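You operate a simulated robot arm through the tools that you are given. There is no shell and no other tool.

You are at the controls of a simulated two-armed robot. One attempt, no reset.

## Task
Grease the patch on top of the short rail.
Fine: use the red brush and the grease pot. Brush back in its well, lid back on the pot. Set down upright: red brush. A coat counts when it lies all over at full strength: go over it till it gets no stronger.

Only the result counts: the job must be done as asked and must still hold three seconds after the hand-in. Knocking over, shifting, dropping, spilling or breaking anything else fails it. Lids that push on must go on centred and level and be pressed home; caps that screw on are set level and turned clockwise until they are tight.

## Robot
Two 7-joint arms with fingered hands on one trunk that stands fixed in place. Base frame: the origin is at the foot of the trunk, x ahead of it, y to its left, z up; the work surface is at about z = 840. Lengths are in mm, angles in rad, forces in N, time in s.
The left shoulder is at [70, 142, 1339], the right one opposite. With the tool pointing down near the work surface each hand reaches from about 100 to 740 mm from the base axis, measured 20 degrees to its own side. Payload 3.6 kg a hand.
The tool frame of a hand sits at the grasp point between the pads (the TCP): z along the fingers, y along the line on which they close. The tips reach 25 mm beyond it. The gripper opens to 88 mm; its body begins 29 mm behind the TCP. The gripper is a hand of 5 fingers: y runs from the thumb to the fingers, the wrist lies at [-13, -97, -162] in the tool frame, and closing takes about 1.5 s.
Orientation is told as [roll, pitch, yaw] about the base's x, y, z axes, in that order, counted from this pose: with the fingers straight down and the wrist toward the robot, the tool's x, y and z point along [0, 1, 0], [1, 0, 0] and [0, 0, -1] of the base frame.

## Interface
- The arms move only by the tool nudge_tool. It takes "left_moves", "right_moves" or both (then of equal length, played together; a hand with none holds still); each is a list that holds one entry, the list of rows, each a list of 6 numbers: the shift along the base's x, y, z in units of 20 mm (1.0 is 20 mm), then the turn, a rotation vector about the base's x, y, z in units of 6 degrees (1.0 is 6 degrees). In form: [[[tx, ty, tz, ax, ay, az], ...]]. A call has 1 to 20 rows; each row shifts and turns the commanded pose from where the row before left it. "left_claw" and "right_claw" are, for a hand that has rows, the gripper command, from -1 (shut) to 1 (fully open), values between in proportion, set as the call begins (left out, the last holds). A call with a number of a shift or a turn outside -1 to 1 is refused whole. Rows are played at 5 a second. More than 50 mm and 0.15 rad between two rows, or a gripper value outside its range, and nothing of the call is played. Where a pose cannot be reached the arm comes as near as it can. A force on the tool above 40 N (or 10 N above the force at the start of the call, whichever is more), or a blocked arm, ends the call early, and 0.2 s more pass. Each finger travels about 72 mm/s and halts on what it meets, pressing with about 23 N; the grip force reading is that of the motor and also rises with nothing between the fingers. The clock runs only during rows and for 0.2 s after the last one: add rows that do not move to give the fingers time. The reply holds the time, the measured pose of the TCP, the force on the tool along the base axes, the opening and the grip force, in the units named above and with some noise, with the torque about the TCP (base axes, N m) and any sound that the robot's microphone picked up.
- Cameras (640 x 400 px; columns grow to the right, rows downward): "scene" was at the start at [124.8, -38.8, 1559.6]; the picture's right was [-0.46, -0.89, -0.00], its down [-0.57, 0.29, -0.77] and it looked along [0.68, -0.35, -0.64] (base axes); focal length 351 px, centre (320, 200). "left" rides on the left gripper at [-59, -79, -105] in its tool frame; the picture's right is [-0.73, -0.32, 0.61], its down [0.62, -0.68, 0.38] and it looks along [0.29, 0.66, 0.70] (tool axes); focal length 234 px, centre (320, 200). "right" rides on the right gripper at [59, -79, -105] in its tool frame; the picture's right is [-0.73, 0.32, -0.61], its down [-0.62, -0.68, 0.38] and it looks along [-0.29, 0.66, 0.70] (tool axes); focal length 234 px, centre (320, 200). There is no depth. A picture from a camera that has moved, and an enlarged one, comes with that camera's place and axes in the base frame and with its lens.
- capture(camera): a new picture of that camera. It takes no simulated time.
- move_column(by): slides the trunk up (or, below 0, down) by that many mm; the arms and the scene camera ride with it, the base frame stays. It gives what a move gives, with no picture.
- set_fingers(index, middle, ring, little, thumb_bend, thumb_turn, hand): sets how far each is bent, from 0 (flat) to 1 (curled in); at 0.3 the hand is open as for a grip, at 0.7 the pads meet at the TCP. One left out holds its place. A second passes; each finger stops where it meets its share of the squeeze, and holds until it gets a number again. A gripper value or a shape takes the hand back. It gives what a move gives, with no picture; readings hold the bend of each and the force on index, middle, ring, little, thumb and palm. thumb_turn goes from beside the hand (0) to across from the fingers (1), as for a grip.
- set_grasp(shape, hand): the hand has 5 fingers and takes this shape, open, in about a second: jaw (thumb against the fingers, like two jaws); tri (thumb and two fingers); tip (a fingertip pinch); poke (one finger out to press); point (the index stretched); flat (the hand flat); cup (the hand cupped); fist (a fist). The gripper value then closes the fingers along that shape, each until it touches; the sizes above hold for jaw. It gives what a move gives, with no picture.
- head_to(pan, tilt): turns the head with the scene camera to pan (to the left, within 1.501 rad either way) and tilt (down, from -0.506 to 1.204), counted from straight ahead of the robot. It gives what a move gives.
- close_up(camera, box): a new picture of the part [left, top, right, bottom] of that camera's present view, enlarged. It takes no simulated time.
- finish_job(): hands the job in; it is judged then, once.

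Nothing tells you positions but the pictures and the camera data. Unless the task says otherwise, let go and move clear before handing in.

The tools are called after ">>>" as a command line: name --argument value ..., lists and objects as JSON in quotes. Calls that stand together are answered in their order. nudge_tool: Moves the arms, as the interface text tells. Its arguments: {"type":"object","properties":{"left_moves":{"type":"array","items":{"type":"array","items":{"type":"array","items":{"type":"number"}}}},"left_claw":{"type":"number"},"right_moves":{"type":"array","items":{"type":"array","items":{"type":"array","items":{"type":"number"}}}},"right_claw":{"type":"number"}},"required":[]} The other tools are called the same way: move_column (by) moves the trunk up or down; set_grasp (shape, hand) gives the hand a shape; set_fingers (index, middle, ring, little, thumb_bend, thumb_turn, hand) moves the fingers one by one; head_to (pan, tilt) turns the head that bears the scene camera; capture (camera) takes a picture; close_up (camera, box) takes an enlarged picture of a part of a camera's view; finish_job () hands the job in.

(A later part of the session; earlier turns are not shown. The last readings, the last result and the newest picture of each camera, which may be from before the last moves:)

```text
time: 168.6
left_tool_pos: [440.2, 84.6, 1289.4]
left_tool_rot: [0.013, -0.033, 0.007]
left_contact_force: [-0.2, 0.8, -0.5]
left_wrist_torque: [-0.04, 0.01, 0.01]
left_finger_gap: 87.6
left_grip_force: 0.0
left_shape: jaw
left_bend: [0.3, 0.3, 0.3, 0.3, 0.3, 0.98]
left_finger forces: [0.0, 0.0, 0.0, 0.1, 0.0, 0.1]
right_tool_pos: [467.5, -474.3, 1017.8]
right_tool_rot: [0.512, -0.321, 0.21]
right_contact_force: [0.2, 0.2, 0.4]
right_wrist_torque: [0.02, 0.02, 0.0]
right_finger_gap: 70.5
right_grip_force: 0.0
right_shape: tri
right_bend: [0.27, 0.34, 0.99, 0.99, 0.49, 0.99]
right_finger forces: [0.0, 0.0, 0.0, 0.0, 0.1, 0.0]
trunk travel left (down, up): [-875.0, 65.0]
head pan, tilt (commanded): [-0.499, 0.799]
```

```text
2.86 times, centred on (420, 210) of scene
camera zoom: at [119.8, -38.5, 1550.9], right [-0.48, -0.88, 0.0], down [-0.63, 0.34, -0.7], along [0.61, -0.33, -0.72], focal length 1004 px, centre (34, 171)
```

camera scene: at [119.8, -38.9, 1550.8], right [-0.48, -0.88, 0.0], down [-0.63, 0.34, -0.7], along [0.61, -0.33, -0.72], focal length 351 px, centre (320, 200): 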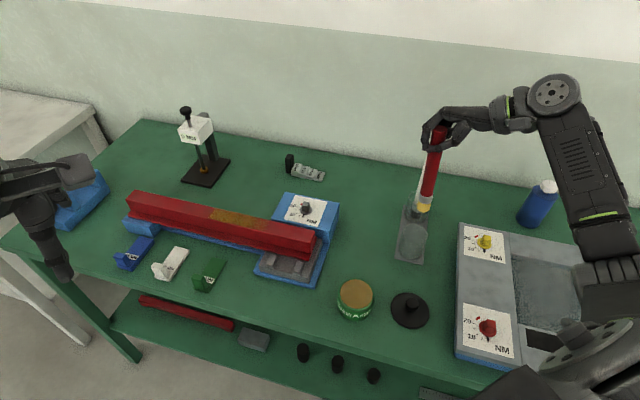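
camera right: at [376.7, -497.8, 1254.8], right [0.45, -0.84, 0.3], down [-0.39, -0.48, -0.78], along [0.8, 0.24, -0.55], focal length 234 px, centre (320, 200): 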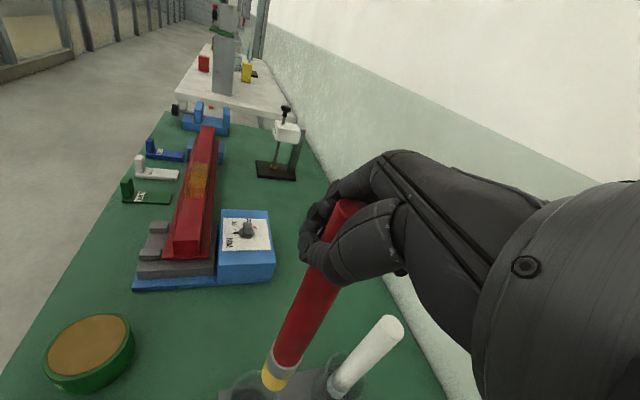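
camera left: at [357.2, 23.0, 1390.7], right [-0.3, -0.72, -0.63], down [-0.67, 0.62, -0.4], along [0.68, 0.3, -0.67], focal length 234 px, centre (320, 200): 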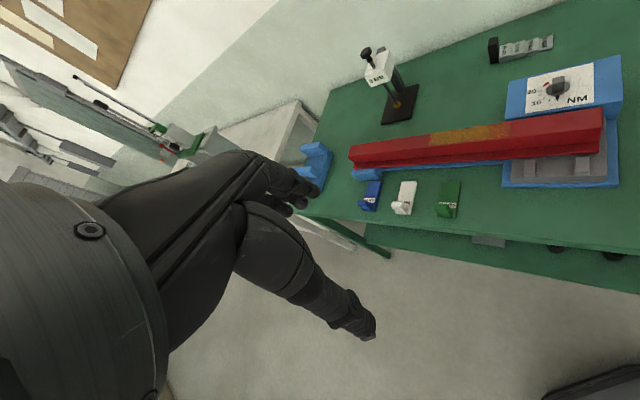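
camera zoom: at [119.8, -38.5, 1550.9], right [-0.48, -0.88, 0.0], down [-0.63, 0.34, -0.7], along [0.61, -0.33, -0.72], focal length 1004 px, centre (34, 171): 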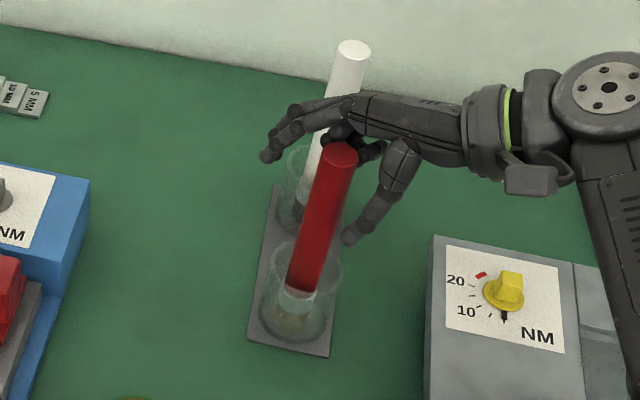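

>>> nudge_tool --right_moves '[[[0, 0, 0.2, 0, 0, 0], [0, 0, 0.3, 0, 0, 0], [0, 0, 0.4, 0, 0, 0], [0, 0, 0.4, 0, 0, 0], [0, 0, 0, 0, 0, 0]]]' --right_claw 1

>>> close_up --camera "right" --box '[200, 190, 420, 400]'

>>> close_up --camera "scene" --box '[370, 140, 470, 280]'

```text
time: 169.8
left_tool_pos: [439.1, 84.4, 1287.8]
left_tool_rot: [0.011, -0.033, 0.007]
left_contact_force: [0.1, -0.7, -0.2]
left_wrist_torque: [0.0, -0.01, -0.03]
left_finger_gap: 87.8
left_grip_force: 0.0
left_shape: jaw
left_bend: [0.3, 0.3, 0.3, 0.3, 0.3, 0.98]
left_finger forces: [0.1, 0.1, 0.1, 0.0, 0.0, 0.1]
right_tool_pos: [468.8, -474.2, 1042.9]
right_tool_rot: [0.51, -0.321, 0.209]
right_contact_force: [0.2, -0.5, -0.4]
right_wrist_torque: [0.02, -0.01, -0.02]
right_finger_gap: 87.6
right_grip_force: 0.0
right_shape: tri
right_bend: [0.3, 0.3, 0.99, 0.99, 0.3, 0.98]
right_finger forces: [0.0, 0.1, 0.0, 0.0, 0.1, 0.0]
trunk travel left (down, up): [-875.0, 65.0]
head pan, tilt (commanded): [-0.499, 0.799]
```

```text
1.90 times, centred on (310, 295) of right
camera zoom: at [358.1, -498.2, 1133.3], right [0.44, -0.86, 0.27], down [-0.36, -0.44, -0.82], along [0.82, 0.26, -0.5], focal length 446 px, centre (339, 19)
```

zoom: 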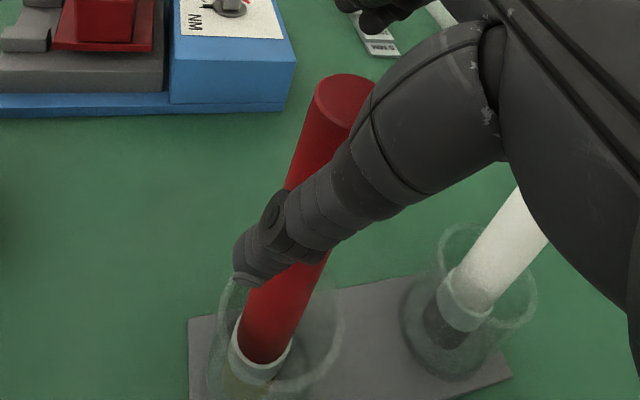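

```text
2.86 times, centred on (420, 210) of scene
camera zoom: at [119.9, -38.5, 1550.8], right [-0.48, -0.88, 0.0], down [-0.63, 0.34, -0.7], along [0.61, -0.33, -0.72], focal length 1004 px, centre (34, 171)
```

zoom: 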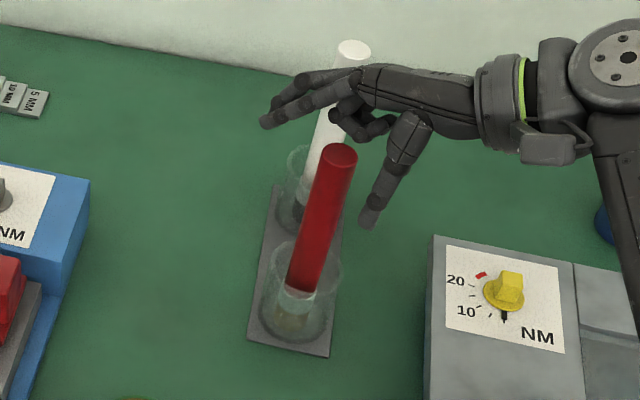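

The brush is standing well. I'll rise above it, undo the tilt, and return to the upright -0.7 yaw grip pose that worked before.

>>> nudge_tool --right_moves '[[[0, 0, 0.6, 0, 0, 0], [0, 0, 0.9, 0, 0, 0], [0, 0, 0.9, 0, 0, 0], [0, 0, 0.9, 0, 0, 0], [0, 0, 0.9, 0, 0, 0], [0, 0, 0.9, 0, 0, 0], [0, 0, 0, -0.44, -0.07, 0], [0, 0, 0, -0.55, 0.2, 0], [0, 0, 0, -0.55, 0.2, 0], [0, 0, 0, -0.55, 0.2, 0], [0, 0, 0, -0.55, 0.2, 0], [0, 0, 0, -0.55, 0.2, 0], [0, 0, 0, -0.55, 0.2, 0], [0, 0, 0, -0.55, 0.2, 0], [0, 0, 0, -0.6, 0.2, 0], [0, 0, 0, -0.55, 0.19, 0], [0, 0, 0, 0, 0, 0]]]'

>>> capture --camera "scene"

```text
time: 173.4
left_tool_pos: [439.6, 83.5, 1287.9]
left_tool_rot: [0.013, -0.033, 0.007]
left_contact_force: [-0.4, -0.9, -0.3]
left_wrist_torque: [-0.03, -0.02, 0.01]
left_finger_gap: 87.6
left_grip_force: 0.0
left_shape: jaw
left_bend: [0.3, 0.3, 0.3, 0.3, 0.3, 0.98]
left_finger forces: [0.0, 0.1, 0.0, 0.0, 0.0, 0.0]
right_tool_pos: [467.2, -474.2, 1144.8]
right_tool_rot: [0.0, 0.003, 0.3]
right_contact_force: [-0.6, -0.3, -0.4]
right_wrist_torque: [0.02, 0.0, -0.01]
right_finger_gap: 87.7
right_grip_force: 0.0
right_shape: tri
right_bend: [0.3, 0.3, 0.99, 0.99, 0.3, 0.98]
right_finger forces: [0.0, 0.0, 0.1, 0.0, 0.1, 0.1]
trunk travel left (down, up): [-875.0, 65.0]
head pan, tilt (commanded): [-0.499, 0.799]
```

```text
taken
camera scene: at [119.8, -38.6, 1550.8], right [-0.48, -0.88, 0.0], down [-0.63, 0.34, -0.7], along [0.61, -0.33, -0.72], focal length 351 px, centre (320, 200)
```

scene: 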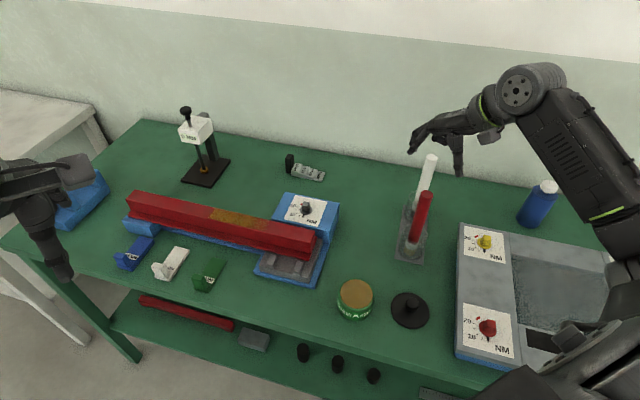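

>>> capture --camera "right"

>>> close_up --camera "right" --box '[180, 190, 360, 370]'

>>> close_up --camera "scene" --box '[370, 140, 470, 280]'

```text
taken
camera right: at [376.4, -441.6, 1251.6], right [0.53, -0.6, 0.61], down [-0.47, -0.8, -0.38], along [0.71, -0.08, -0.7], focal length 234 px, centre (320, 200)
```

right: 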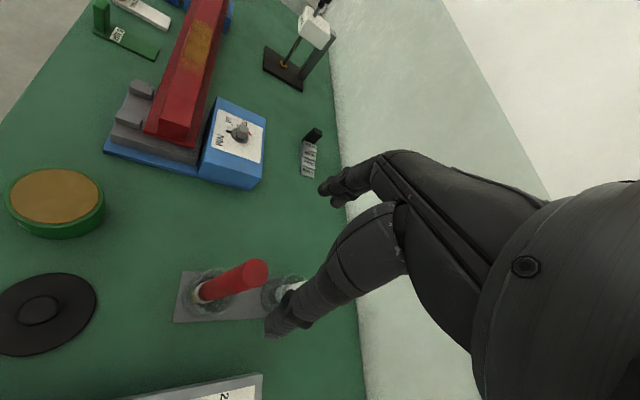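

```text
2.22 times, centred on (270, 280) of right
camera zoom: at [376.4, -441.6, 1251.6], right [0.53, -0.6, 0.61], down [-0.47, -0.8, -0.38], along [0.71, -0.08, -0.7], focal length 520 px, centre (431, 22)
```

zoom: 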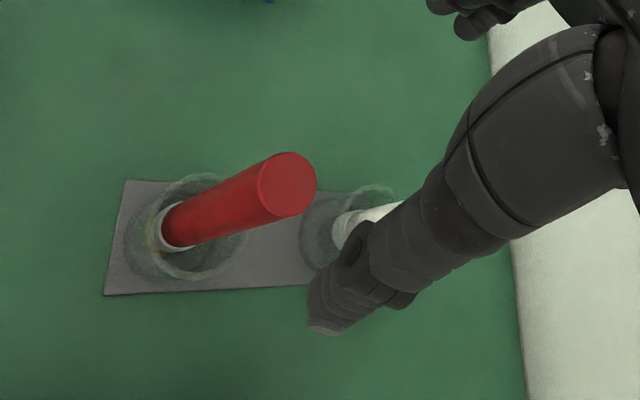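

```text
2.86 times, centred on (420, 210) of scene
camera zoom: at [119.8, -38.6, 1550.8], right [-0.48, -0.88, 0.0], down [-0.63, 0.34, -0.7], along [0.61, -0.33, -0.72], focal length 1004 px, centre (34, 171)
```

zoom: 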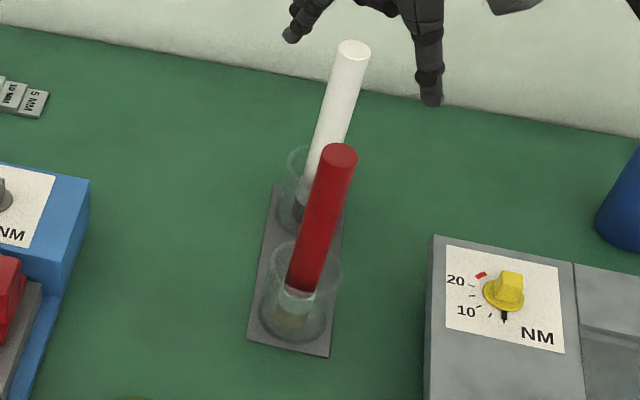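

The brush is upright at about (466, -476). I'll lower around it, this time until the palm just meets the handle top, for better support against leaning.

>>> nudge_tool --right_moves '[[[-0.06, -0.115, 0, 0, 0, 0], [0, 0, -0.8, 0, 0, 0], [0, 0, -0.8, 0, 0, 0], [0, 0, -0.8, 0, 0, 0], [0, 0, -0.8, 0, 0, 0], [0, 0, -0.8, 0, 0, 0], [0, 0, -0.8, 0, 0, 0], [0, 0, -0.6, 0, 0, 0], [0, 0, -0.4, 0, 0, 0], [0, 0, 0, 0, 0, 0]]]'

>>> capture --camera "right"

>>> close_up --camera "scene" --box '[370, 140, 470, 280]'

```text
time: 175.6
left_tool_pos: [438.9, 82.8, 1289.1]
left_tool_rot: [0.013, -0.034, 0.008]
left_contact_force: [0.0, 0.4, -0.3]
left_wrist_torque: [0.05, -0.02, 0.02]
left_finger_gap: 87.9
left_grip_force: 0.2
left_shape: jaw
left_bend: [0.3, 0.3, 0.3, 0.3, 0.3, 0.98]
left_finger forces: [0.0, 0.0, 0.1, 0.0, 0.1, 0.0]
right_tool_pos: [465.2, -476.5, 1028.3]
right_tool_rot: [0.002, 0.002, 0.3]
right_contact_force: [-0.3, -0.3, 0.0]
right_wrist_torque: [0.03, -0.03, 0.03]
right_finger_gap: 87.7
right_grip_force: 0.1
right_shape: tri
right_bend: [0.3, 0.3, 0.99, 0.99, 0.3, 0.98]
right_finger forces: [0.1, 0.0, 0.1, 0.1, 0.1, 0.0]
trunk travel left (down, up): [-875.0, 65.0]
head pan, tilt (commanded): [-0.499, 0.799]
```

```text
taken
camera right: at [375.4, -443.9, 1135.4], right [0.53, -0.6, 0.61], down [-0.47, -0.8, -0.38], along [0.71, -0.08, -0.7], focal length 234 px, centre (320, 200)
```

right: 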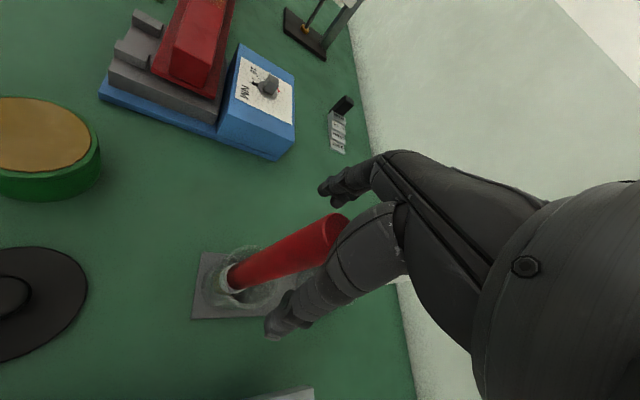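

```text
2.86 times, centred on (420, 210) of scene
camera zoom: at [119.8, -38.5, 1550.8], right [-0.48, -0.88, 0.0], down [-0.63, 0.34, -0.7], along [0.61, -0.33, -0.72], focal length 1004 px, centre (34, 171)
```

zoom: 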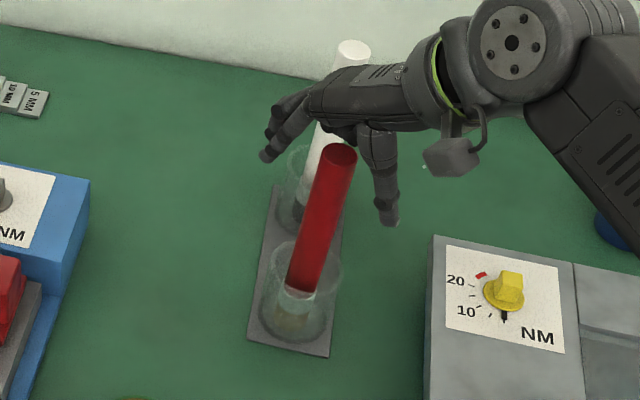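

>>> nudge_tool --right_moves '[[[0, 0, -0.15, 0, 0, 0], [0, 0, -0.15, 0, 0, 0], [0, 0, -0.15, 0, 0, 0], [0, 0, -0.1, 0, 0, 0], [0, 0, 0, 0, 0, 0]]]'

>>> nudge_tool --right_moves '[[[0, 0, -0.1, 0, 0, 0], [0, 0, 0, 0, 0, 0]]]'

>>> nudge_tool --right_moves '[[[0, 0, -0.1, 0, 0, 0], [0, 0, 0, 0, 0, 0]]]'

>>> nudge_tool --right_moves '[[[0, 0, -0.1, 0, 0, 0], [0, 0, 0, 0, 0, 0]]]'

>>> capture --camera "right"

```text
time: 176.8
left_tool_pos: [440.3, 83.4, 1289.2]
left_tool_rot: [0.012, -0.034, 0.007]
left_contact_force: [-0.8, -0.1, 0.1]
left_wrist_torque: [0.0, 0.0, 0.02]
left_finger_gap: 88.0
left_grip_force: 0.2
left_shape: jaw
left_bend: [0.3, 0.3, 0.3, 0.3, 0.3, 0.98]
left_finger forces: [0.0, 0.1, 0.0, 0.0, 0.0, 0.0]
right_tool_pos: [466.2, -476.8, 1017.2]
right_tool_rot: [0.001, 0.002, 0.301]
right_contact_force: [0.7, -0.5, -0.2]
right_wrist_torque: [0.0, -0.02, 0.0]
right_finger_gap: 87.8
right_grip_force: 0.0
right_shape: tri
right_bend: [0.3, 0.3, 0.99, 0.99, 0.3, 0.98]
right_finger forces: [0.1, 0.0, 0.0, 0.0, 0.0, 0.0]
trunk travel left (down, up): [-875.0, 65.0]
head pan, tilt (commanded): [-0.499, 0.799]
```

```text
time: 177.4
left_tool_pos: [439.5, 83.7, 1289.2]
left_tool_rot: [0.012, -0.033, 0.007]
left_contact_force: [0.8, 0.3, 0.4]
left_wrist_torque: [0.02, -0.02, -0.04]
left_finger_gap: 87.9
left_grip_force: 0.0
left_shape: jaw
left_bend: [0.3, 0.3, 0.3, 0.3, 0.3, 0.98]
left_finger forces: [0.0, 0.1, 0.1, 0.2, 0.0, 0.1]
right_tool_pos: [466.4, -478.0, 1016.6]
right_tool_rot: [0.002, 0.002, 0.3]
right_contact_force: [-0.2, 0.2, -0.2]
right_wrist_torque: [-0.01, 0.03, -0.01]
right_finger_gap: 87.5
right_grip_force: 0.1
right_shape: tri
right_bend: [0.3, 0.3, 0.99, 0.99, 0.3, 0.98]
right_finger forces: [0.0, 0.0, 0.0, 0.0, 0.0, 0.0]
trunk travel left (down, up): [-875.0, 65.0]
head pan, tilt (commanded): [-0.499, 0.799]
```

```text
time: 178.0
left_tool_pos: [439.6, 83.7, 1288.6]
left_tool_rot: [0.013, -0.032, 0.008]
left_contact_force: [0.4, 0.3, -0.5]
left_wrist_torque: [0.02, -0.01, 0.0]
left_finger_gap: 87.7
left_grip_force: 0.0
left_shape: jaw
left_bend: [0.3, 0.3, 0.3, 0.3, 0.3, 0.98]
left_finger forces: [0.0, 0.1, 0.0, 0.0, 0.1, 0.0]
right_tool_pos: [465.8, -476.1, 1015.0]
right_tool_rot: [0.002, 0.003, 0.301]
right_contact_force: [0.7, -0.6, -0.3]
right_wrist_torque: [-0.02, -0.03, -0.01]
right_finger_gap: 87.9
right_grip_force: 0.0
right_shape: tri
right_bend: [0.3, 0.3, 0.99, 0.99, 0.3, 0.98]
right_finger forces: [0.0, 0.0, 0.0, 0.1, 0.0, 0.1]
trunk travel left (down, up): [-875.0, 65.0]
head pan, tilt (commanded): [-0.499, 0.799]
```

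```text
time: 178.6
left_tool_pos: [440.1, 83.5, 1288.5]
left_tool_rot: [0.013, -0.032, 0.006]
left_contact_force: [-0.9, 0.7, 0.5]
left_wrist_torque: [-0.01, 0.01, 0.01]
left_finger_gap: 87.8
left_grip_force: 0.0
left_shape: jaw
left_bend: [0.3, 0.3, 0.3, 0.3, 0.3, 0.98]
left_finger forces: [0.1, 0.1, 0.1, 0.1, 0.0, 0.1]
right_tool_pos: [467.3, -477.3, 1013.1]
right_tool_rot: [0.002, 0.003, 0.3]
right_contact_force: [0.1, 0.2, -0.7]
right_wrist_torque: [-0.01, 0.01, 0.02]
right_finger_gap: 87.6
right_grip_force: 0.0
right_shape: tri
right_bend: [0.3, 0.3, 0.99, 0.99, 0.3, 0.98]
right_finger forces: [0.1, 0.0, 0.0, 0.0, 0.1, 0.0]
trunk travel left (down, up): [-875.0, 65.0]
head pan, tilt (commanded): [-0.499, 0.799]
```

```text
taken
camera right: at [375.0, -444.1, 1118.3], right [0.53, -0.6, 0.61], down [-0.47, -0.8, -0.38], along [0.71, -0.08, -0.7], focal length 234 px, centre (320, 200)
```

right: 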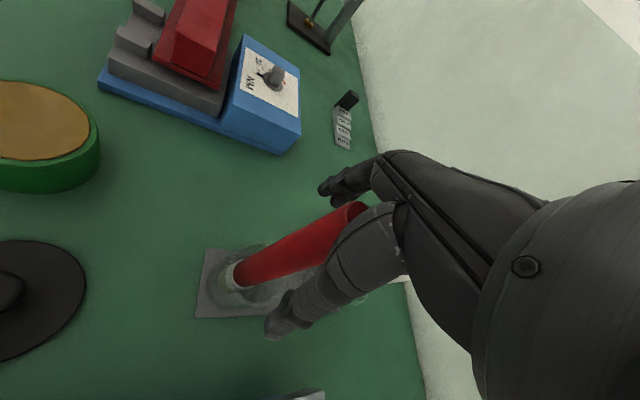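

>>> nudge_tool --right_moves '[[[0, 0, -0.1, 0, 0, 0], [0, 0, 0, 0, 0, 0]]]'

>>> nudge_tool --right_moves '[[[0, 0, -0.1, 0, 0, 0], [0, 0, 0, 0, 0, 0]]]'

>>> nudge_tool --right_moves '[[[0, 0, -0.1, 0, 0, 0], [0, 0, 0, 0, 0, 0]]]'

>>> nudge_tool --right_moves '[[[0, 0, -0.1, 0, 0, 0], [0, 0, 0, 0, 0, 0]]]'

>>> close_up --camera "right" --box '[200, 150, 420, 350]'

```text
time: 179.2
left_tool_pos: [439.5, 83.6, 1289.0]
left_tool_rot: [0.011, -0.033, 0.007]
left_contact_force: [0.1, 0.4, -0.2]
left_wrist_torque: [-0.02, 0.03, 0.02]
left_finger_gap: 87.9
left_grip_force: 0.1
left_shape: jaw
left_bend: [0.3, 0.3, 0.3, 0.3, 0.3, 0.98]
left_finger forces: [0.1, 0.1, 0.0, 0.0, 0.0, 0.0]
right_tool_pos: [464.8, -475.0, 1010.7]
right_tool_rot: [0.001, 0.002, 0.301]
right_contact_force: [-1.8, 0.8, 0.4]
right_wrist_torque: [0.0, -0.01, 0.0]
right_finger_gap: 87.5
right_grip_force: 0.2
right_shape: tri
right_bend: [0.3, 0.3, 0.99, 0.99, 0.3, 0.98]
right_finger forces: [0.0, 0.0, 0.0, 0.0, 0.0, 0.0]
trunk travel left (down, up): [-875.0, 65.0]
head pan, tilt (commanded): [-0.499, 0.799]
```

```text
time: 179.8
left_tool_pos: [439.8, 84.6, 1288.8]
left_tool_rot: [0.013, -0.034, 0.008]
left_contact_force: [0.5, -0.5, 0.7]
left_wrist_torque: [0.0, 0.02, 0.01]
left_finger_gap: 87.7
left_grip_force: 0.0
left_shape: jaw
left_bend: [0.3, 0.3, 0.3, 0.3, 0.3, 0.98]
left_finger forces: [0.0, 0.0, 0.0, 0.0, 0.1, 0.1]
right_tool_pos: [467.0, -476.3, 1008.8]
right_tool_rot: [0.0, 0.002, 0.301]
right_contact_force: [-0.2, -1.4, -0.3]
right_wrist_torque: [-0.01, -0.02, 0.02]
right_finger_gap: 87.5
right_grip_force: 0.1
right_shape: tri
right_bend: [0.3, 0.3, 0.99, 0.99, 0.3, 0.98]
right_finger forces: [0.0, 0.0, 0.0, 0.0, 0.0, 0.0]
trunk travel left (down, up): [-875.0, 65.0]
head pan, tilt (commanded): [-0.499, 0.799]
```

```text
time: 180.4
left_tool_pos: [439.2, 82.5, 1290.0]
left_tool_rot: [0.012, -0.033, 0.006]
left_contact_force: [-0.3, 0.4, -0.9]
left_wrist_torque: [0.0, -0.03, 0.03]
left_finger_gap: 87.9
left_grip_force: 0.0
left_shape: jaw
left_bend: [0.3, 0.3, 0.3, 0.3, 0.3, 0.98]
left_finger forces: [0.0, 0.0, 0.0, 0.1, 0.0, 0.0]
right_tool_pos: [466.3, -476.4, 1007.1]
right_tool_rot: [0.003, 0.004, 0.301]
right_contact_force: [0.6, -0.1, -0.5]
right_wrist_torque: [-0.02, 0.01, 0.02]
right_finger_gap: 87.7
right_grip_force: 0.1
right_shape: tri
right_bend: [0.3, 0.3, 0.99, 0.99, 0.3, 0.98]
right_finger forces: [0.1, 0.0, 0.1, 0.1, 0.0, 0.0]
trunk travel left (down, up): [-875.0, 65.0]
head pan, tilt (commanded): [-0.499, 0.799]
```

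```text
time: 181.0
left_tool_pos: [440.5, 84.8, 1288.9]
left_tool_rot: [0.012, -0.034, 0.006]
left_contact_force: [-0.6, 0.4, 0.9]
left_wrist_torque: [-0.02, -0.02, 0.02]
left_finger_gap: 87.8
left_grip_force: 0.1
left_shape: jaw
left_bend: [0.3, 0.3, 0.3, 0.3, 0.3, 0.98]
left_finger forces: [0.1, 0.0, 0.0, 0.1, 0.0, 0.0]
right_tool_pos: [466.7, -475.3, 1004.8]
right_tool_rot: [0.0, 0.003, 0.301]
right_contact_force: [-0.4, -0.4, 0.2]
right_wrist_torque: [-0.01, 0.02, 0.0]
right_finger_gap: 87.6
right_grip_force: 0.1
right_shape: tri
right_bend: [0.3, 0.3, 0.99, 0.99, 0.3, 0.98]
right_finger forces: [0.0, 0.0, 0.0, 0.1, 0.0, 0.1]
trunk travel left (down, up): [-875.0, 65.0]
head pan, tilt (commanded): [-0.499, 0.799]
```

```text
2.00 times, centred on (310, 250) of right
camera zoom: at [375.2, -443.8, 1110.6], right [0.53, -0.6, 0.61], down [-0.47, -0.8, -0.38], along [0.71, -0.08, -0.7], focal length 468 px, centre (340, 100)
```

zoom: 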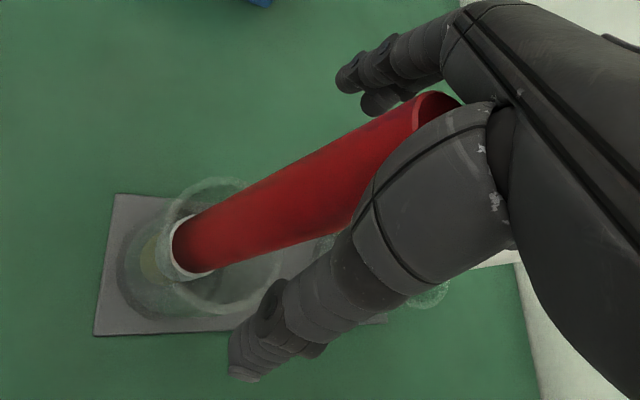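

>>> nudge_tool --right_moves '[[[0, 0, -0.1, 0, 0, 0], [0, 0, 0, 0, 0, 0]]]'

>>> nudge_tool --right_moves '[[[0, 0, -0.1, 0, 0, 0], [0, 0, 0, 0, 0, 0]]]'

>>> nudge_tool --right_moves '[[[0, 0, -0.1, 0, 0, 0], [0, 0, 0, 0, 0, 0]]]'

>>> close_up --camera "right" --box '[200, 150, 420, 350]'

>>> close_up --camera "scene" --box '[370, 140, 470, 280]'

```text
time: 181.6
left_tool_pos: [439.2, 83.4, 1289.0]
left_tool_rot: [0.012, -0.034, 0.008]
left_contact_force: [0.7, 0.1, -0.6]
left_wrist_torque: [0.04, 0.01, -0.03]
left_finger_gap: 87.9
left_grip_force: 0.1
left_shape: jaw
left_bend: [0.3, 0.3, 0.3, 0.3, 0.3, 0.98]
left_finger forces: [0.0, 0.1, 0.0, 0.1, 0.0, 0.0]
right_tool_pos: [466.6, -476.2, 1002.8]
right_tool_rot: [0.0, 0.003, 0.3]
right_contact_force: [0.4, 0.6, -0.4]
right_wrist_torque: [0.01, 0.0, 0.0]
right_finger_gap: 87.5
right_grip_force: 0.0
right_shape: tri
right_bend: [0.3, 0.3, 0.99, 0.99, 0.3, 0.98]
right_finger forces: [0.1, 0.1, 0.1, 0.0, 0.0, 0.0]
trunk travel left (down, up): [-875.0, 65.0]
head pan, tilt (commanded): [-0.499, 0.799]
```

```text
time: 182.2
left_tool_pos: [438.1, 84.1, 1289.2]
left_tool_rot: [0.013, -0.033, 0.008]
left_contact_force: [-0.8, 0.4, 0.1]
left_wrist_torque: [-0.02, -0.02, 0.0]
left_finger_gap: 87.7
left_grip_force: 0.0
left_shape: jaw
left_bend: [0.3, 0.3, 0.3, 0.3, 0.3, 0.98]
left_finger forces: [0.0, 0.0, 0.0, 0.1, 0.0, 0.1]
right_tool_pos: [466.3, -477.3, 1000.5]
right_tool_rot: [0.002, 0.005, 0.3]
right_contact_force: [0.9, -0.1, 0.2]
right_wrist_torque: [-0.03, -0.01, 0.01]
right_finger_gap: 87.5
right_grip_force: 0.1
right_shape: tri
right_bend: [0.3, 0.3, 0.99, 0.99, 0.3, 0.98]
right_finger forces: [0.0, 0.0, 0.1, 0.1, 0.0, 0.0]
trunk travel left (down, up): [-875.0, 65.0]
head pan, tilt (commanded): [-0.499, 0.799]
```

```text
time: 182.8
left_tool_pos: [438.3, 83.1, 1289.3]
left_tool_rot: [0.012, -0.033, 0.007]
left_contact_force: [0.0, -0.1, 0.2]
left_wrist_torque: [-0.01, -0.03, 0.0]
left_finger_gap: 87.5
left_grip_force: 0.2
left_shape: jaw
left_bend: [0.3, 0.3, 0.3, 0.3, 0.3, 0.98]
left_finger forces: [0.1, 0.0, 0.0, 0.0, 0.0, 0.0]
right_tool_pos: [465.6, -475.6, 998.7]
right_tool_rot: [0.002, 0.005, 0.3]
right_contact_force: [0.2, 0.6, -0.6]
right_wrist_torque: [0.01, 0.05, 0.0]
right_finger_gap: 87.6
right_grip_force: 0.0
right_shape: tri
right_bend: [0.3, 0.3, 0.99, 0.99, 0.3, 0.98]
right_finger forces: [0.0, 0.0, 0.1, 0.0, 0.1, 0.3]
trunk travel left (down, up): [-875.0, 65.0]
head pan, tilt (commanded): [-0.499, 0.799]
```

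```text
2.00 times, centred on (310, 250) of right
camera zoom: at [375.3, -443.6, 1104.4], right [0.52, -0.6, 0.61], down [-0.47, -0.8, -0.38], along [0.71, -0.08, -0.7], focal length 468 px, centre (340, 100)
```

zoom: 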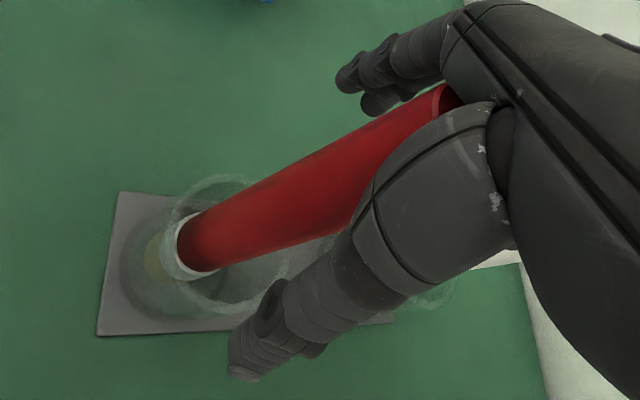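

```text
2.86 times, centred on (420, 210) of scene
camera zoom: at [119.8, -38.5, 1550.9], right [-0.48, -0.88, 0.0], down [-0.63, 0.34, -0.7], along [0.61, -0.33, -0.72], focal length 1004 px, centre (34, 171)
```

zoom: 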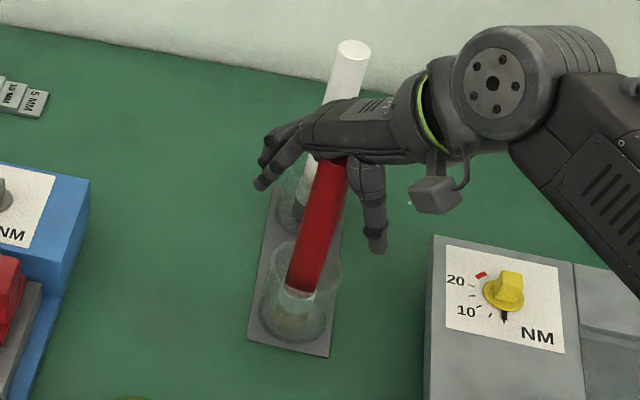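

The palm is just meeting the handle top (0.3 N). This grip is about 20 mm deeper, which helps. Closing now.

>>> nudge_tool --right_moves '[[[0, 0, -0.05, 0, 0, 0], [0, 0, 0, 0, 0, 0], [0, 0, 0, 0, 0, 0], [0, 0, 0, 0, 0, 0], [0, 0, 0, 0, 0, 0], [0, 0, 0, 0, 0, 0], [0, 0, 0, 0, 0, 0], [0, 0, 0, 0, 0, 0]]]' --right_claw -1

>>> capture --camera "right"

>>> close_up --camera "right" --box '[200, 150, 420, 350]'

>>> close_up --camera "scene" --box '[370, 140, 470, 280]'

```text
time: 184.6
left_tool_pos: [440.1, 84.6, 1288.3]
left_tool_rot: [0.011, -0.033, 0.006]
left_contact_force: [-0.1, -0.6, 0.0]
left_wrist_torque: [-0.01, 0.0, 0.01]
left_finger_gap: 87.8
left_grip_force: 0.0
left_shape: jaw
left_bend: [0.3, 0.3, 0.3, 0.3, 0.3, 0.98]
left_finger forces: [0.0, 0.0, 0.0, 0.0, 0.1, 0.1]
right_tool_pos: [466.2, -477.8, 996.8]
right_tool_rot: [0.003, 0.005, 0.3]
right_contact_force: [-0.5, 0.4, 0.7]
right_wrist_torque: [0.03, 0.01, -0.01]
right_finger_gap: 18.4
right_grip_force: 22.8
right_shape: tri
right_bend: [0.73, 0.61, 1.0, 1.0, 0.74, 1.0]
right_finger forces: [10.1, 10.1, 0.0, 0.1, 20.5, 1.1]
trunk travel left (down, up): [-875.0, 65.0]
head pan, tilt (commanded): [-0.499, 0.799]
```

```text
taken
camera right: at [375.1, -443.8, 1103.6], right [0.53, -0.6, 0.61], down [-0.47, -0.8, -0.38], along [0.71, -0.08, -0.7], focal length 234 px, centre (320, 200)
```

right: 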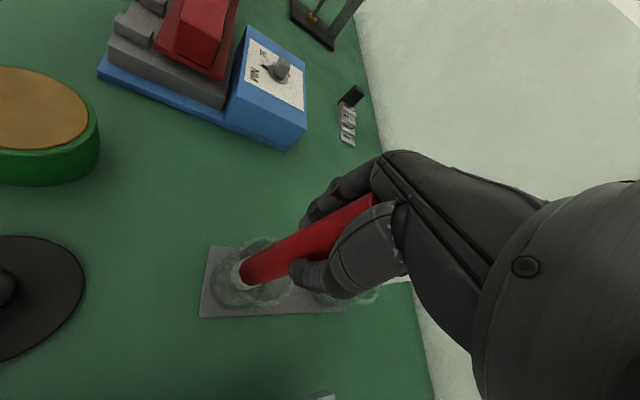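

```text
2.00 times, centred on (310, 250) of right
camera zoom: at [375.1, -443.8, 1103.6], right [0.53, -0.6, 0.61], down [-0.47, -0.8, -0.38], along [0.71, -0.08, -0.7], focal length 468 px, centre (340, 100)
```

zoom: 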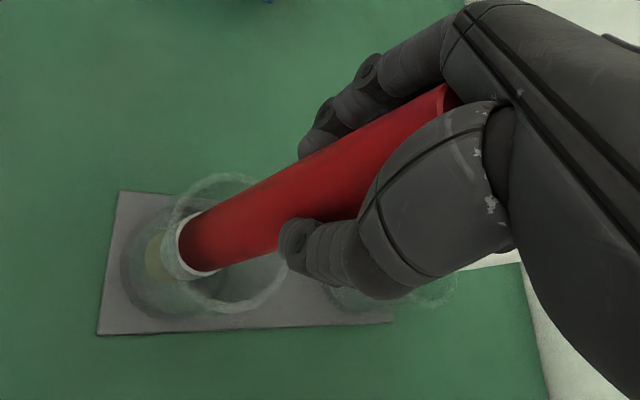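

```text
2.86 times, centred on (420, 210) of scene
camera zoom: at [119.9, -38.5, 1550.8], right [-0.48, -0.88, 0.0], down [-0.63, 0.34, -0.7], along [0.61, -0.33, -0.72], focal length 1004 px, centre (34, 171)
```

zoom: 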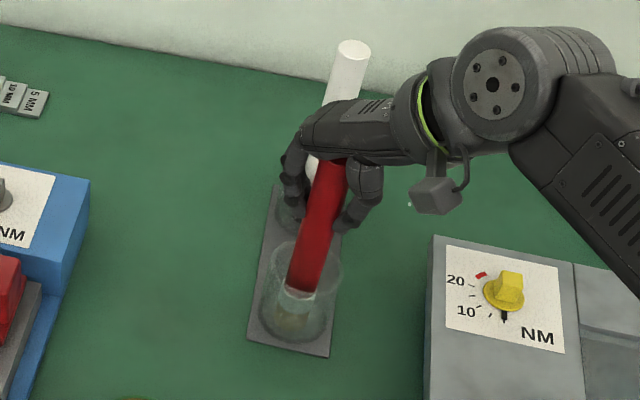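

A well-balanced grip: 10 N, 10 N, 20 N and palm contact. I'll lift out, reload gently in the pot, then carry on.

>>> nudge_tool --right_moves '[[[0, 0, 0.2, 0, 0, 0], [0, 0, 0.4, 0, 0, 0], [0, 0, 0.6, 0, 0, 0], [0, 0, 0.6, 0, 0, 0], [0, 0, 0.6, 0, 0, 0], [0, 0, 0.6, 0, 0, 0], [0, 0, 0.6, 0, 0, 0], [0, 0, 0.6, 0, 0, 0], [0, 0, 0.6, 0, 0, 0], [0, 0, 0.6, 0, 0, 0], [0, 0, 0, 0, 0, 0]]]'

>>> nudge_tool --right_moves '[[[-0.2, 0.695, 0, 0, 0, 0], [-0.2, 0.695, 0, 0, 0, 0], [-0.2, 0.695, 0, 0, 0, 0], [-0.2, 0.695, 0, 0, 0, 0], [-0.2, 0.695, 0, 0, 0, 0], [-0.2, 0.695, 0, 0, 0, 0], [-0.2, 0.695, 0, 0, 0, 0], [-0.2, 0.695, 0, 0, 0, 0], [-0.2, 0.695, 0, 0, 0, 0], [-0.2, 0.695, 0, 0, 0, 0], [-0.2, 0.695, 0, 0, 0, 0], [-0.2, 0.695, 0, 0, 0, 0], [-0.2, 0.695, 0, 0, 0, 0], [-0.2, 0.695, 0, 0, 0, 0], [0, 0, 0, 0, 0, 0]]]'

>>> capture --camera "right"

>>> close_up --camera "scene" --box '[316, 190, 412, 330]'

```text
time: 187.0
left_tool_pos: [440.2, 83.5, 1288.5]
left_tool_rot: [0.013, -0.034, 0.006]
left_contact_force: [0.0, 0.8, -0.3]
left_wrist_torque: [0.03, 0.0, -0.01]
left_finger_gap: 88.0
left_grip_force: 0.2
left_shape: jaw
left_bend: [0.3, 0.3, 0.3, 0.3, 0.3, 0.98]
left_finger forces: [0.1, 0.0, 0.0, 0.0, 0.0, 0.0]
right_tool_pos: [467.2, -474.8, 1105.5]
right_tool_rot: [0.002, 0.004, 0.302]
right_contact_force: [0.5, -0.3, -0.5]
right_wrist_torque: [-0.01, -0.02, 0.01]
right_finger_gap: 18.6
right_grip_force: 23.3
right_shape: tri
right_bend: [0.73, 0.61, 1.0, 1.0, 0.74, 1.0]
right_finger forces: [10.1, 10.5, 0.0, 0.0, 20.5, 1.2]
trunk travel left (down, up): [-875.0, 65.0]
head pan, tilt (commanded): [-0.499, 0.799]
```

```text
time: 190.2
left_tool_pos: [439.7, 82.8, 1288.1]
left_tool_rot: [0.012, -0.034, 0.008]
left_contact_force: [-0.3, -0.5, 0.7]
left_wrist_torque: [0.01, -0.01, 0.03]
left_finger_gap: 87.7
left_grip_force: 0.1
left_shape: jaw
left_bend: [0.3, 0.3, 0.3, 0.3, 0.3, 0.98]
left_finger forces: [0.0, 0.1, 0.0, 0.0, 0.1, 0.0]
right_tool_pos: [409.9, -280.9, 1105.1]
right_tool_rot: [0.001, 0.004, 0.302]
right_contact_force: [-0.3, -0.2, -0.7]
right_wrist_torque: [-0.01, 0.02, -0.04]
right_finger_gap: 18.2
right_grip_force: 22.6
right_shape: tri
right_bend: [0.73, 0.61, 1.0, 1.0, 0.74, 1.0]
right_finger forces: [10.2, 10.8, 0.0, 0.0, 20.4, 1.3]
trunk travel left (down, up): [-875.0, 65.0]
head pan, tilt (commanded): [-0.499, 0.799]
```

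```text
taken
camera right: at [319.0, -248.7, 1211.4], right [0.53, -0.6, 0.61], down [-0.47, -0.8, -0.38], along [0.71, -0.08, -0.7], focal length 234 px, centre (320, 200)
```

right: 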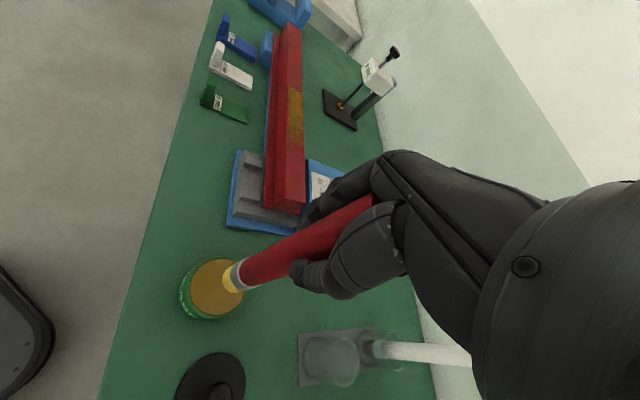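

```text
2.86 times, centred on (364, 260) of scene
camera zoom: at [119.9, -38.7, 1550.8], right [-0.48, -0.88, 0.0], down [-0.63, 0.34, -0.7], along [0.61, -0.33, -0.72], focal length 1004 px, centre (194, 29)
```

zoom: 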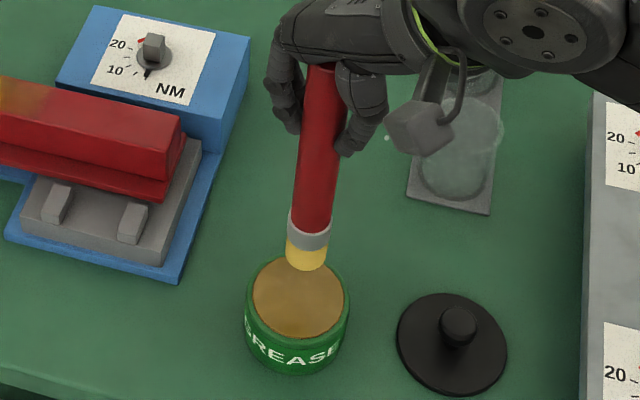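

>>> nudge_tool --right_moves '[[[0.04, -0.1, -0.6, 0, 0, 0], [0, 0, -0.6, 0, 0, 0], [0, 0, -0.6, 0, 0, 0], [0, 0, -0.4, 0, 0, 0], [0, 0, -0.3, 0, 0, 0], [0, 0, 0, 0, 0, 0]]]'

>>> nudge_tool --right_moves '[[[0, 0, -0.1, 0, 0, 0], [0, 0, -0.1, 0, 0, 0], [0, 0, 0, 0, 0, 0]]]'

>>> nudge_tool --right_moves '[[[0, 0, -0.1, 0, 0, 0], [0, 0, 0, 0, 0, 0]]]'

>>> close_up --camera "right" --box '[160, 220, 320, 340]'

```text
time: 191.6
left_tool_pos: [439.4, 83.2, 1289.3]
left_tool_rot: [0.012, -0.034, 0.008]
left_contact_force: [-0.7, 0.3, 0.3]
left_wrist_torque: [0.01, -0.07, 0.03]
left_finger_gap: 87.7
left_grip_force: 0.1
left_shape: jaw
left_bend: [0.3, 0.3, 0.3, 0.3, 0.3, 0.98]
left_finger forces: [0.1, 0.0, 0.0, 0.0, 0.0, 0.1]
right_tool_pos: [410.9, -284.5, 1055.4]
right_tool_rot: [0.001, 0.004, 0.3]
right_contact_force: [0.5, -0.2, -0.5]
right_wrist_torque: [-0.05, 0.02, -0.01]
right_finger_gap: 18.4
right_grip_force: 23.0
right_shape: tri
right_bend: [0.73, 0.61, 1.0, 1.0, 0.74, 1.0]
right_finger forces: [10.2, 10.8, 0.0, 0.0, 20.3, 1.3]
trunk travel left (down, up): [-875.0, 65.0]
head pan, tilt (commanded): [-0.499, 0.799]
```

```text
time: 192.4
left_tool_pos: [439.4, 83.6, 1289.3]
left_tool_rot: [0.01, -0.033, 0.007]
left_contact_force: [0.2, -1.1, 0.1]
left_wrist_torque: [0.0, 0.01, 0.04]
left_finger_gap: 87.7
left_grip_force: 0.1
left_shape: jaw
left_bend: [0.3, 0.3, 0.3, 0.3, 0.3, 0.98]
left_finger forces: [0.0, 0.0, 0.1, 0.0, 0.0, 0.0]
right_tool_pos: [410.5, -284.1, 1050.9]
right_tool_rot: [0.002, 0.001, 0.3]
right_contact_force: [-0.2, 0.5, -0.9]
right_wrist_torque: [0.01, 0.02, -0.02]
right_finger_gap: 18.5
right_grip_force: 23.0
right_shape: tri
right_bend: [0.73, 0.61, 1.0, 1.0, 0.74, 1.0]
right_finger forces: [10.3, 10.8, 0.0, 0.0, 20.3, 1.3]
trunk travel left (down, up): [-875.0, 65.0]
head pan, tilt (commanded): [-0.499, 0.799]
```

```text
time: 193.0
left_tool_pos: [440.0, 82.9, 1289.4]
left_tool_rot: [0.013, -0.034, 0.008]
left_contact_force: [-0.4, 0.6, 0.2]
left_wrist_torque: [0.01, 0.0, -0.03]
left_finger_gap: 87.9
left_grip_force: 0.1
left_shape: jaw
left_bend: [0.3, 0.3, 0.3, 0.3, 0.3, 0.98]
left_finger forces: [0.0, 0.1, 0.1, 0.0, 0.0, 0.0]
right_tool_pos: [411.3, -283.0, 1049.2]
right_tool_rot: [0.001, 0.004, 0.3]
right_contact_force: [0.2, -0.1, -0.4]
right_wrist_torque: [0.0, 0.03, -0.01]
right_finger_gap: 18.6
right_grip_force: 23.1
right_shape: tri
right_bend: [0.73, 0.61, 1.0, 1.0, 0.74, 1.0]
right_finger forces: [10.4, 10.7, 0.1, 0.0, 20.4, 1.3]
trunk travel left (down, up): [-875.0, 65.0]
head pan, tilt (commanded): [-0.499, 0.799]
```

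```text
3.33 times, centred on (240, 280) of right
camera zoom: at [320.0, -251.2, 1155.4], right [0.53, -0.6, 0.61], down [-0.47, -0.8, -0.38], along [0.71, -0.08, -0.7], focal length 781 px, centre (587, -67)
```

zoom: 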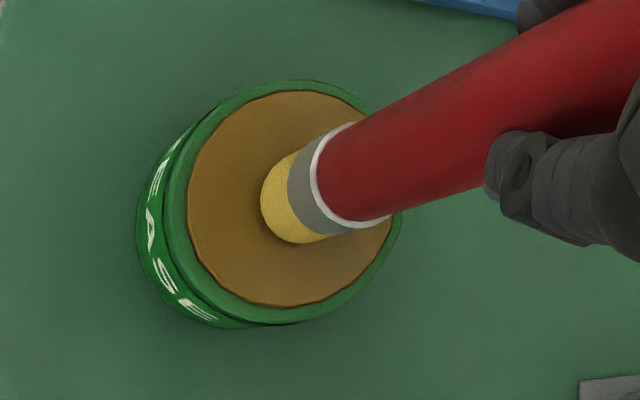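

>>> nudge_tool --right_moves '[[[0, 0, -0.1, 0, 0, 0], [0, 0, 0, 0, 0, 0]]]'

>>> nudge_tool --right_moves '[[[0, 0, -0.08, 0, 0, 0], [0, 0, 0, 0, 0, 0]]]'

>>> nudge_tool --right_moves '[[[0, 0, -0.08, 0, 0, 0], [0, 0, 0, 0, 0, 0]]]'

```text
time: 193.6
left_tool_pos: [439.0, 82.6, 1288.9]
left_tool_rot: [0.012, -0.033, 0.007]
left_contact_force: [-0.5, 0.6, -0.5]
left_wrist_torque: [0.0, -0.01, 0.01]
left_finger_gap: 88.0
left_grip_force: 0.0
left_shape: jaw
left_bend: [0.3, 0.3, 0.3, 0.3, 0.3, 0.98]
left_finger forces: [0.0, 0.0, 0.0, 0.0, 0.0, 0.1]
right_tool_pos: [411.2, -282.6, 1045.9]
right_tool_rot: [0.001, 0.005, 0.301]
right_contact_force: [-0.3, -0.6, -1.3]
right_wrist_torque: [0.01, -0.04, -0.03]
right_finger_gap: 18.7
right_grip_force: 23.0
right_shape: tri
right_bend: [0.73, 0.61, 1.0, 1.0, 0.74, 1.0]
right_finger forces: [10.2, 10.8, 0.0, 0.1, 20.3, 1.3]
trunk travel left (down, up): [-875.0, 65.0]
head pan, tilt (commanded): [-0.499, 0.799]
```

```text
time: 194.2
left_tool_pos: [438.8, 83.4, 1288.8]
left_tool_rot: [0.013, -0.033, 0.008]
left_contact_force: [0.3, -0.5, 0.5]
left_wrist_torque: [-0.01, -0.02, 0.01]
left_finger_gap: 87.9
left_grip_force: 0.1
left_shape: jaw
left_bend: [0.3, 0.3, 0.3, 0.3, 0.3, 0.98]
left_finger forces: [0.0, 0.1, 0.0, 0.0, 0.1, 0.1]
right_tool_pos: [411.5, -282.8, 1046.1]
right_tool_rot: [0.001, 0.004, 0.301]
right_contact_force: [0.6, 0.6, -0.3]
right_wrist_torque: [0.0, -0.01, 0.02]
right_finger_gap: 18.3
right_grip_force: 22.7
right_shape: tri
right_bend: [0.73, 0.61, 1.0, 1.0, 0.74, 1.0]
right_finger forces: [10.3, 10.8, 0.0, 0.0, 20.2, 1.4]
trunk travel left (down, up): [-875.0, 65.0]
head pan, tilt (commanded): [-0.499, 0.799]
```

```text
time: 194.8
left_tool_pos: [439.5, 84.3, 1289.9]
left_tool_rot: [0.011, -0.034, 0.007]
left_contact_force: [0.1, 0.1, -0.3]
left_wrist_torque: [-0.04, -0.02, 0.0]
left_finger_gap: 88.0
left_grip_force: 0.1
left_shape: jaw
left_bend: [0.3, 0.3, 0.3, 0.3, 0.3, 0.98]
left_finger forces: [0.0, 0.0, 0.0, 0.0, 0.1, 0.0]
right_tool_pos: [410.7, -282.9, 1043.5]
right_tool_rot: [0.001, 0.002, 0.302]
right_contact_force: [0.8, 0.2, -0.8]
right_wrist_torque: [0.02, 0.01, 0.02]
right_finger_gap: 18.4
right_grip_force: 23.0
right_shape: tri
right_bend: [0.73, 0.61, 1.0, 1.0, 0.74, 1.0]
right_finger forces: [10.3, 10.8, 0.0, 0.1, 20.3, 1.3]
trunk travel left (down, up): [-875.0, 65.0]
head pan, tilt (commanded): [-0.499, 0.799]
```

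>>> nudge_tool --right_moves '[[[0, 0, -0.1, 0, 0, 0], [0, 0, 0, 0, 0, 0]]]'

>>> nudge_tool --right_moves '[[[0, 0, -0.1, 0, 0, 0], [0, 0, 0, 0, 0, 0]]]'

>>> nudge_tool --right_moves '[[[0, 0, -0.1, 0, 0, 0], [0, 0, 0, 0, 0, 0]]]'

>>> close_up --camera "right" --box '[160, 220, 320, 340]'

```text
time: 195.4
left_tool_pos: [438.5, 84.9, 1288.8]
left_tool_rot: [0.011, -0.033, 0.007]
left_contact_force: [-0.5, 0.1, -0.3]
left_wrist_torque: [0.03, -0.04, -0.01]
left_finger_gap: 87.8
left_grip_force: 0.1
left_shape: jaw
left_bend: [0.3, 0.3, 0.3, 0.3, 0.3, 0.98]
left_finger forces: [0.0, 0.0, 0.1, 0.1, 0.0, 0.1]
right_tool_pos: [411.5, -282.3, 1043.8]
right_tool_rot: [-0.001, 0.002, 0.301]
right_contact_force: [-0.1, -0.3, 6.5]
right_wrist_torque: [-0.03, -0.04, 0.02]
right_finger_gap: 18.6
right_grip_force: 22.8
right_shape: tri
right_bend: [0.73, 0.61, 1.0, 1.0, 0.74, 1.0]
right_finger forces: [10.4, 11.5, 0.1, 0.1, 21.4, 2.2]
trunk travel left (down, up): [-875.0, 65.0]
head pan, tilt (commanded): [-0.499, 0.799]
```

```text
time: 196.0
left_tool_pos: [438.1, 85.2, 1289.7]
left_tool_rot: [0.011, -0.033, 0.008]
left_contact_force: [0.6, -0.7, -0.1]
left_wrist_torque: [-0.02, 0.01, 0.02]
left_finger_gap: 87.8
left_grip_force: 0.1
left_shape: jaw
left_bend: [0.3, 0.3, 0.3, 0.3, 0.3, 0.98]
left_finger forces: [0.0, 0.0, 0.1, 0.0, 0.1, 0.1]
right_tool_pos: [412.0, -283.0, 1042.7]
right_tool_rot: [-0.002, 0.001, 0.3]
right_contact_force: [-0.3, -1.7, 19.1]
right_wrist_torque: [-0.03, -0.05, -0.01]
right_finger_gap: 18.8
right_grip_force: 23.2
right_shape: tri
right_bend: [0.73, 0.61, 1.0, 1.0, 0.74, 1.0]
right_finger forces: [10.9, 13.1, 0.0, 0.0, 23.5, 6.0]
trunk travel left (down, up): [-875.0, 65.0]
head pan, tilt (commanded): [-0.499, 0.799]
```

```text
time: 196.6
left_tool_pos: [435.6, 86.6, 1290.2]
left_tool_rot: [0.01, -0.033, 0.006]
left_contact_force: [0.2, 0.0, 0.7]
left_wrist_torque: [0.0, 0.03, -0.01]
left_finger_gap: 87.7
left_grip_force: 0.0
left_shape: jaw
left_bend: [0.3, 0.3, 0.3, 0.3, 0.3, 0.98]
left_finger forces: [0.1, 0.0, 0.0, 0.0, 0.0, 0.1]
right_tool_pos: [410.2, -280.7, 1041.2]
right_tool_rot: [-0.003, -0.002, 0.299]
right_contact_force: [2.4, -2.1, 36.7]
right_wrist_torque: [-0.02, 0.07, -0.05]
right_finger_gap: 19.4
right_grip_force: 22.9
right_shape: tri
right_bend: [0.73, 0.61, 1.0, 1.0, 0.74, 1.0]
right_finger forces: [11.5, 14.8, 0.1, 0.0, 26.0, 13.5]
trunk travel left (down, up): [-875.0, 65.0]
head pan, tilt (commanded): [-0.499, 0.799]
```

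```text
3.33 times, centred on (240, 280) of right
camera zoom: at [317.3, -249.3, 1146.8], right [0.52, -0.6, 0.61], down [-0.47, -0.8, -0.38], along [0.72, -0.08, -0.69], focal length 781 px, centre (587, -67)
```

zoom: 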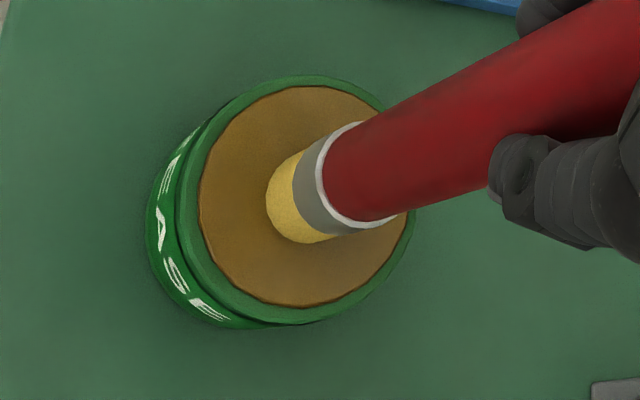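

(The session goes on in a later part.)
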